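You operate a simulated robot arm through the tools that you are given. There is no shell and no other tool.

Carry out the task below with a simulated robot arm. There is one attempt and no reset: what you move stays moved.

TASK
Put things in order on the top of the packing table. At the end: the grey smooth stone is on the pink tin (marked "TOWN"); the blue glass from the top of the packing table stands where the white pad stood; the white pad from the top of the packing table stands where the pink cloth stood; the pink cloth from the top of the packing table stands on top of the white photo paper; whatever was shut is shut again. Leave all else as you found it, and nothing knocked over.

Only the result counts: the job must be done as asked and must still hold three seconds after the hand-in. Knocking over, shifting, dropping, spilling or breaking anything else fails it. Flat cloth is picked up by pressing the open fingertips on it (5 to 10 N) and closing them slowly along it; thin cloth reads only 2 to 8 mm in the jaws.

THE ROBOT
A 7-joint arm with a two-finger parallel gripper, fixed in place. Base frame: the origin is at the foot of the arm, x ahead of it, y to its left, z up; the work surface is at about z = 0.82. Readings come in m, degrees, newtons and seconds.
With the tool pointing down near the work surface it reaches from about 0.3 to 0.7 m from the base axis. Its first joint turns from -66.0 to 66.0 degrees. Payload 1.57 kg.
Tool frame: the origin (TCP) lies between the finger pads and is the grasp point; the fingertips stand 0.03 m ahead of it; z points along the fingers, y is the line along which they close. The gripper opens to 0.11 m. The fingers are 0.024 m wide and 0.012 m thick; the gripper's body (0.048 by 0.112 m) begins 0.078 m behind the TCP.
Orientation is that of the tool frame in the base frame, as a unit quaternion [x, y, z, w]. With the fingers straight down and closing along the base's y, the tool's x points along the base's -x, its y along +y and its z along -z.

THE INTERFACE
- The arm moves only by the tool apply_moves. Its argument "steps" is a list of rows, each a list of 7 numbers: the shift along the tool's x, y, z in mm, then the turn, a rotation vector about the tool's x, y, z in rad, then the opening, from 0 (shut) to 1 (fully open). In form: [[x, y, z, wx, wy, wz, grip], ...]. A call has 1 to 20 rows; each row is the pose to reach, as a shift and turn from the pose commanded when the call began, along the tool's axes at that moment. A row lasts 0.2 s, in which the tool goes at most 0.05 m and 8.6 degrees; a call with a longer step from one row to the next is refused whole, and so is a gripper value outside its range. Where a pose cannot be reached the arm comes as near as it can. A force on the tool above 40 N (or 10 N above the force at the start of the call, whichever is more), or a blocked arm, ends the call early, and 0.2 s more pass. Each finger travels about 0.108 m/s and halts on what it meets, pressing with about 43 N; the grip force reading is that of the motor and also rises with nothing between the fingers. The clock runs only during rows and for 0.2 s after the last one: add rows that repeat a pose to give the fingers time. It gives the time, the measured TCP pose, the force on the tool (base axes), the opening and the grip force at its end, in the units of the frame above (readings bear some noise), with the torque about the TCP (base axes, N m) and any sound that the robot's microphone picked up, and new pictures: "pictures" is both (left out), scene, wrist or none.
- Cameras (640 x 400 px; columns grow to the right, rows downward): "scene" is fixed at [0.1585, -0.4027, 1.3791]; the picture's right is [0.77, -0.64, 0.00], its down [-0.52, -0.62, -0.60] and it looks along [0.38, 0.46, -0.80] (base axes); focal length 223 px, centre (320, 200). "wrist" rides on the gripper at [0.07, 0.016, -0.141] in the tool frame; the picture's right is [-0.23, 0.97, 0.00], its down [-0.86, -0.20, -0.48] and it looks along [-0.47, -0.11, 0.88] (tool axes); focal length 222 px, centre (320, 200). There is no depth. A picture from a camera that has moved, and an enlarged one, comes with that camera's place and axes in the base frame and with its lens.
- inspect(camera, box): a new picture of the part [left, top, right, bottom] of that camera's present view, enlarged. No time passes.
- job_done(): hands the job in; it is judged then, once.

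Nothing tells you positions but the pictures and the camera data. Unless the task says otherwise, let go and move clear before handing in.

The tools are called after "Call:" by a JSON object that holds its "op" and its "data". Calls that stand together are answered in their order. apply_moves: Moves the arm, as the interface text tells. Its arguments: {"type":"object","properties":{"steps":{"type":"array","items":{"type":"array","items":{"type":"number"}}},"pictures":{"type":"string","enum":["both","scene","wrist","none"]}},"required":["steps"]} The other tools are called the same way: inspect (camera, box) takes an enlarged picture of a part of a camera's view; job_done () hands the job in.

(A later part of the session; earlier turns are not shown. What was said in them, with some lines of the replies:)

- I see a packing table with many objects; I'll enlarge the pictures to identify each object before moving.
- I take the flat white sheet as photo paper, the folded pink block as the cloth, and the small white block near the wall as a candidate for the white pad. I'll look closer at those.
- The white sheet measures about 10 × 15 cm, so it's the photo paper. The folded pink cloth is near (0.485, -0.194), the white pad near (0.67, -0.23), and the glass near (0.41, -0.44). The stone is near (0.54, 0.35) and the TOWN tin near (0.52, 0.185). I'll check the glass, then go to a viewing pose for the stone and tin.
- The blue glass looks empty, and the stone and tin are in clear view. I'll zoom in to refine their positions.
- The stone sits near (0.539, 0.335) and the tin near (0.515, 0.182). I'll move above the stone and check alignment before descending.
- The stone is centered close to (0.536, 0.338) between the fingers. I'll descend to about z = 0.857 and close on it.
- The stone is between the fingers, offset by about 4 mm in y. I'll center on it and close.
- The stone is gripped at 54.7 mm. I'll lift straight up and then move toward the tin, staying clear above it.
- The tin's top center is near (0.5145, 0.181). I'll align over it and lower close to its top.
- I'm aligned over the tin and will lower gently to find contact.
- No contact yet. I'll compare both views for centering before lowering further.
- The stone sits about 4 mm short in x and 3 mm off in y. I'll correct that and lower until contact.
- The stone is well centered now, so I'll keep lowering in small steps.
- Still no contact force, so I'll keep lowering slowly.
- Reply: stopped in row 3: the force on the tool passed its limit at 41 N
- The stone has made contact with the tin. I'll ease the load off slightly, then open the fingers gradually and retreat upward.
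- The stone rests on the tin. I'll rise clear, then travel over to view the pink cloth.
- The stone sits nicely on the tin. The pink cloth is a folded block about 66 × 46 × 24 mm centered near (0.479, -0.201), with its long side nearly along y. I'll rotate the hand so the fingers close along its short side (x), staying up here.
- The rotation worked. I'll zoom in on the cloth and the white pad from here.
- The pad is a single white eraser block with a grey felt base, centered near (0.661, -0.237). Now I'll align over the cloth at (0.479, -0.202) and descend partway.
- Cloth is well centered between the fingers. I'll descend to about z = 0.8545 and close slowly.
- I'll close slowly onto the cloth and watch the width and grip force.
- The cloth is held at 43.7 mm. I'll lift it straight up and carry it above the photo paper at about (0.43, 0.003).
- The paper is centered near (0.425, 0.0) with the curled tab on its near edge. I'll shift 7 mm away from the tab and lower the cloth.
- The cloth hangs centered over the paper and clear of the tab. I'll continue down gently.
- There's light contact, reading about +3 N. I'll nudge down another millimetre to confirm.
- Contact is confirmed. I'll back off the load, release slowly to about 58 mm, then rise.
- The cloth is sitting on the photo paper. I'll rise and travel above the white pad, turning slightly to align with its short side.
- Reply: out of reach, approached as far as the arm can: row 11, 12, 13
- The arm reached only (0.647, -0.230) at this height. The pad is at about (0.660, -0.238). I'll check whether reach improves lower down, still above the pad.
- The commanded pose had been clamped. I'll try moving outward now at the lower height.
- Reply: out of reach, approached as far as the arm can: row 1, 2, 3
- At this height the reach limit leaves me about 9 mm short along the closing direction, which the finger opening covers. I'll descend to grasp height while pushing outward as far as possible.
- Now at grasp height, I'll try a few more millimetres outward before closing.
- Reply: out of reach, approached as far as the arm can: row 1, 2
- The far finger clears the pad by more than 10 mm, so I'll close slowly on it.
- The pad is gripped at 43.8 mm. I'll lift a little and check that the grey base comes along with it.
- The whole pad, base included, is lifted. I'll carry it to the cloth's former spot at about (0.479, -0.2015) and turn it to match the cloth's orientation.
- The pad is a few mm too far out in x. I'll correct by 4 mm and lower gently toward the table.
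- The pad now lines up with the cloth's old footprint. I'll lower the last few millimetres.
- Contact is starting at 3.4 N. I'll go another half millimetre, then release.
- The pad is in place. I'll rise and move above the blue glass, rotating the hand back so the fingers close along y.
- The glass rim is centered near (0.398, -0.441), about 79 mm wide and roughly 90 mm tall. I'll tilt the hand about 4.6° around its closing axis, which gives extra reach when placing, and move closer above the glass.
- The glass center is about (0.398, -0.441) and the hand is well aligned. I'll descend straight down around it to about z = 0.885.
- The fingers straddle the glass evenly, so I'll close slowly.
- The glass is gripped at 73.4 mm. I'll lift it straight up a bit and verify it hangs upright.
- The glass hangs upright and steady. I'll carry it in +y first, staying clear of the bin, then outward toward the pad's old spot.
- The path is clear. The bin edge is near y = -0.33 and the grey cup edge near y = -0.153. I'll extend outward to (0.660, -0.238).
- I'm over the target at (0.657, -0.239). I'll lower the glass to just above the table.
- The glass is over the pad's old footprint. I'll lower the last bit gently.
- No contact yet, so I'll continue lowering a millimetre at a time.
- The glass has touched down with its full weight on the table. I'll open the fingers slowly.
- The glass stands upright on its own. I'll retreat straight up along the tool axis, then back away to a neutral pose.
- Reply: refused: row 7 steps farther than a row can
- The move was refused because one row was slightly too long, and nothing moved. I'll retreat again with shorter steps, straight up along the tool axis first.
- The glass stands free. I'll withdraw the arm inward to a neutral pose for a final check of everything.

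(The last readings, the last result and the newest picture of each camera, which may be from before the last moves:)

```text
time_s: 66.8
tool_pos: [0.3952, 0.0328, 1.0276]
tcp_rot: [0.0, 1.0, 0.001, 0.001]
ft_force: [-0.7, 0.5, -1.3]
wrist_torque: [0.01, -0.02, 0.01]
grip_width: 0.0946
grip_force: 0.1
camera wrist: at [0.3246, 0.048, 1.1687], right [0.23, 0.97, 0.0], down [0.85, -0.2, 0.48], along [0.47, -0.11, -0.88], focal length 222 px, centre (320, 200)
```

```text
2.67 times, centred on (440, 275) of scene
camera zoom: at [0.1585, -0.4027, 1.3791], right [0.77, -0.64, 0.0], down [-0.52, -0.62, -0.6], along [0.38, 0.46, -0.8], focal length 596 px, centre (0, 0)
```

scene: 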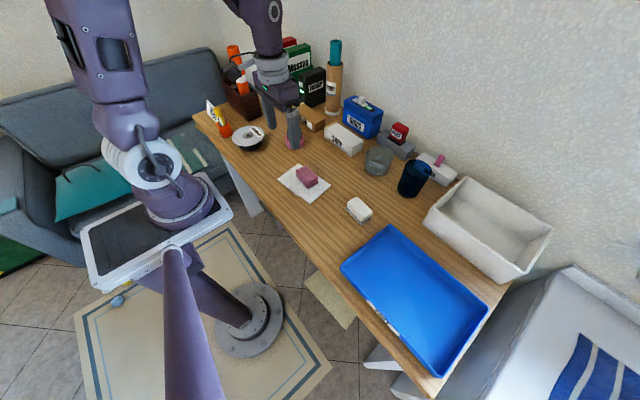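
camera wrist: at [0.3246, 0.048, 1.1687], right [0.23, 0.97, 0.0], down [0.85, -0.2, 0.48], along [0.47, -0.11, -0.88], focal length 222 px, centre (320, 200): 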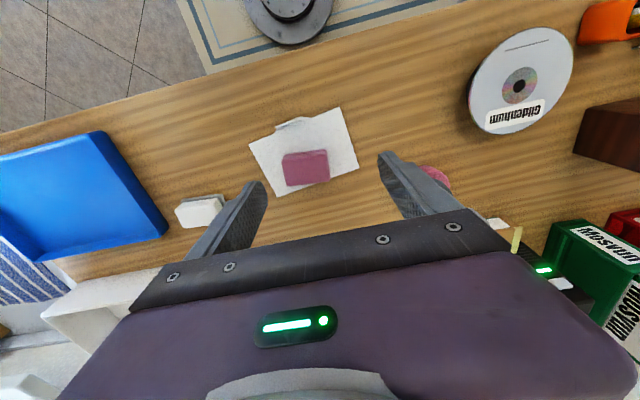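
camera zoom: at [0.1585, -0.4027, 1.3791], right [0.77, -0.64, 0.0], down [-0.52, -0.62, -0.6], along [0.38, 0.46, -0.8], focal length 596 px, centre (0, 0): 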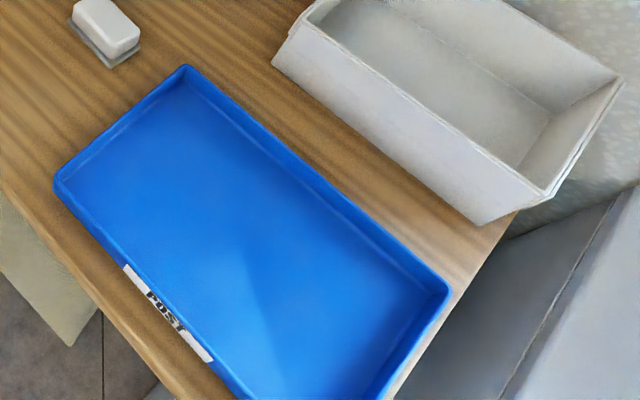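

Everything matches the plan, except a finger blocks the view of the stone. I'll shift the hand aside for a last look.

Call:
{"op": "apply_moves", "data": {"steps": [[10, -40, -20, 0, 0, 0, 0.86], [20, -80, -40, 0, 0, 0, 0.86], [30, -110, -60, 0, 0, 0, 0.86], [30, -110, -60, 0, 0, 0, 0.86]]}}

Call:
{"op": "inspect", "data": {"camera": "scene", "box": [230, 90, 350, 170]}}

Call:
{"op": "inspect", "data": {"camera": "scene", "box": [340, 130, 460, 240]}}

```text
time_s: 67.8
tool_pos: [0.3635, -0.0807, 1.0879]
tcp_rot: [0.001, 1.0, 0.001, 0.001]
ft_force: [0.1, -1.1, 0.2]
wrist_torque: [-0.04, -0.02, -0.01]
grip_width: 0.0946
grip_force: 0.0
camera wrist: at [0.2943, -0.0638, 1.228], right [0.23, 0.97, 0.0], down [0.85, -0.2, 0.48], along [0.47, -0.11, -0.88], focal length 222 px, centre (320, 200)
```

scene: 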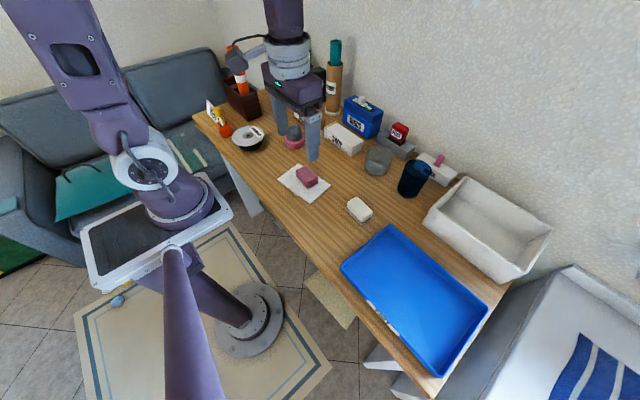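
wrist: 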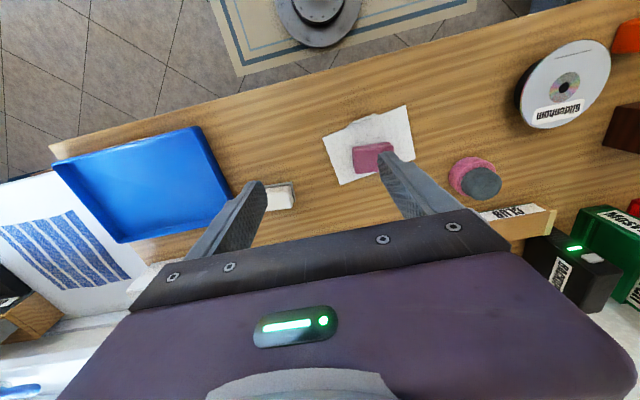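

```text
5.00 times, centred on (290, 130) of scene
camera zoom: at [0.1585, -0.4027, 1.3791], right [0.77, -0.64, 0.0], down [-0.52, -0.62, -0.6], along [0.38, 0.46, -0.8], focal length 1117 px, centre (470, 550)
```

zoom: 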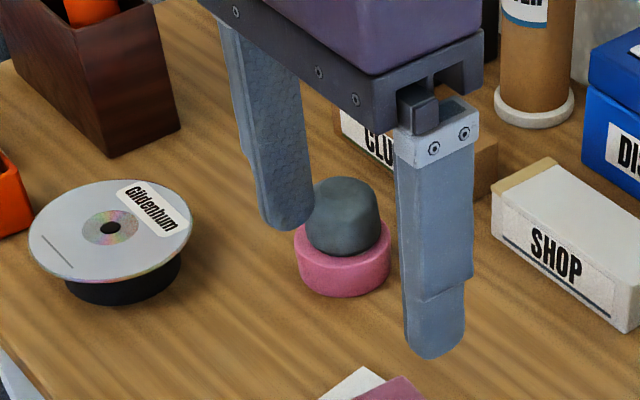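

```text
3.64 times, centred on (400, 185) of scene
camera zoom: at [0.1585, -0.4027, 1.3791], right [0.77, -0.64, 0.0], down [-0.52, -0.62, -0.6], along [0.38, 0.46, -0.8], focal length 812 px, centre (29, 254)
```

zoom: 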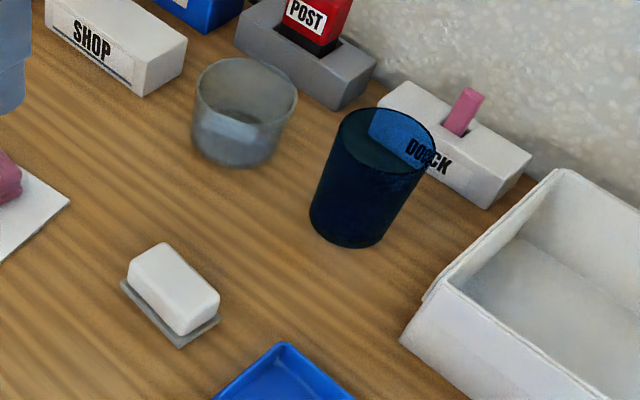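

The stone is on the TOWN tin, the cloth is on the photo paper, and the pad is on the cloth's old spot. The glass stands on the pad's old spot. I never opened anything, the other items look undisturbed and the hand is clear, so I'm handing in.

Call:
{"op": "job_done", "data": {}}

```text
The job is handed in.
```

I've handed the job in. The last pictures showed everything where you asked, though no result has come back yet.

- **Grey stone:** it sits centred on the pink tin marked "TOWN".
- **Pink cloth:** it lies on the white photo paper, clear of the curled tab.
- **White pad:** it stands where the cloth was, turned to match how the cloth lay.
- **Blue glass:** it stands upright where the pad was, within a few millimetres by the pictures.

I never opened anything, so there was nothing to shut again. The "DISCS" box showed "OPEN" at the start and still does. Nothing was knocked over, and the other items look unmoved in the before and after pictures. The hand is empty and clear of the table.
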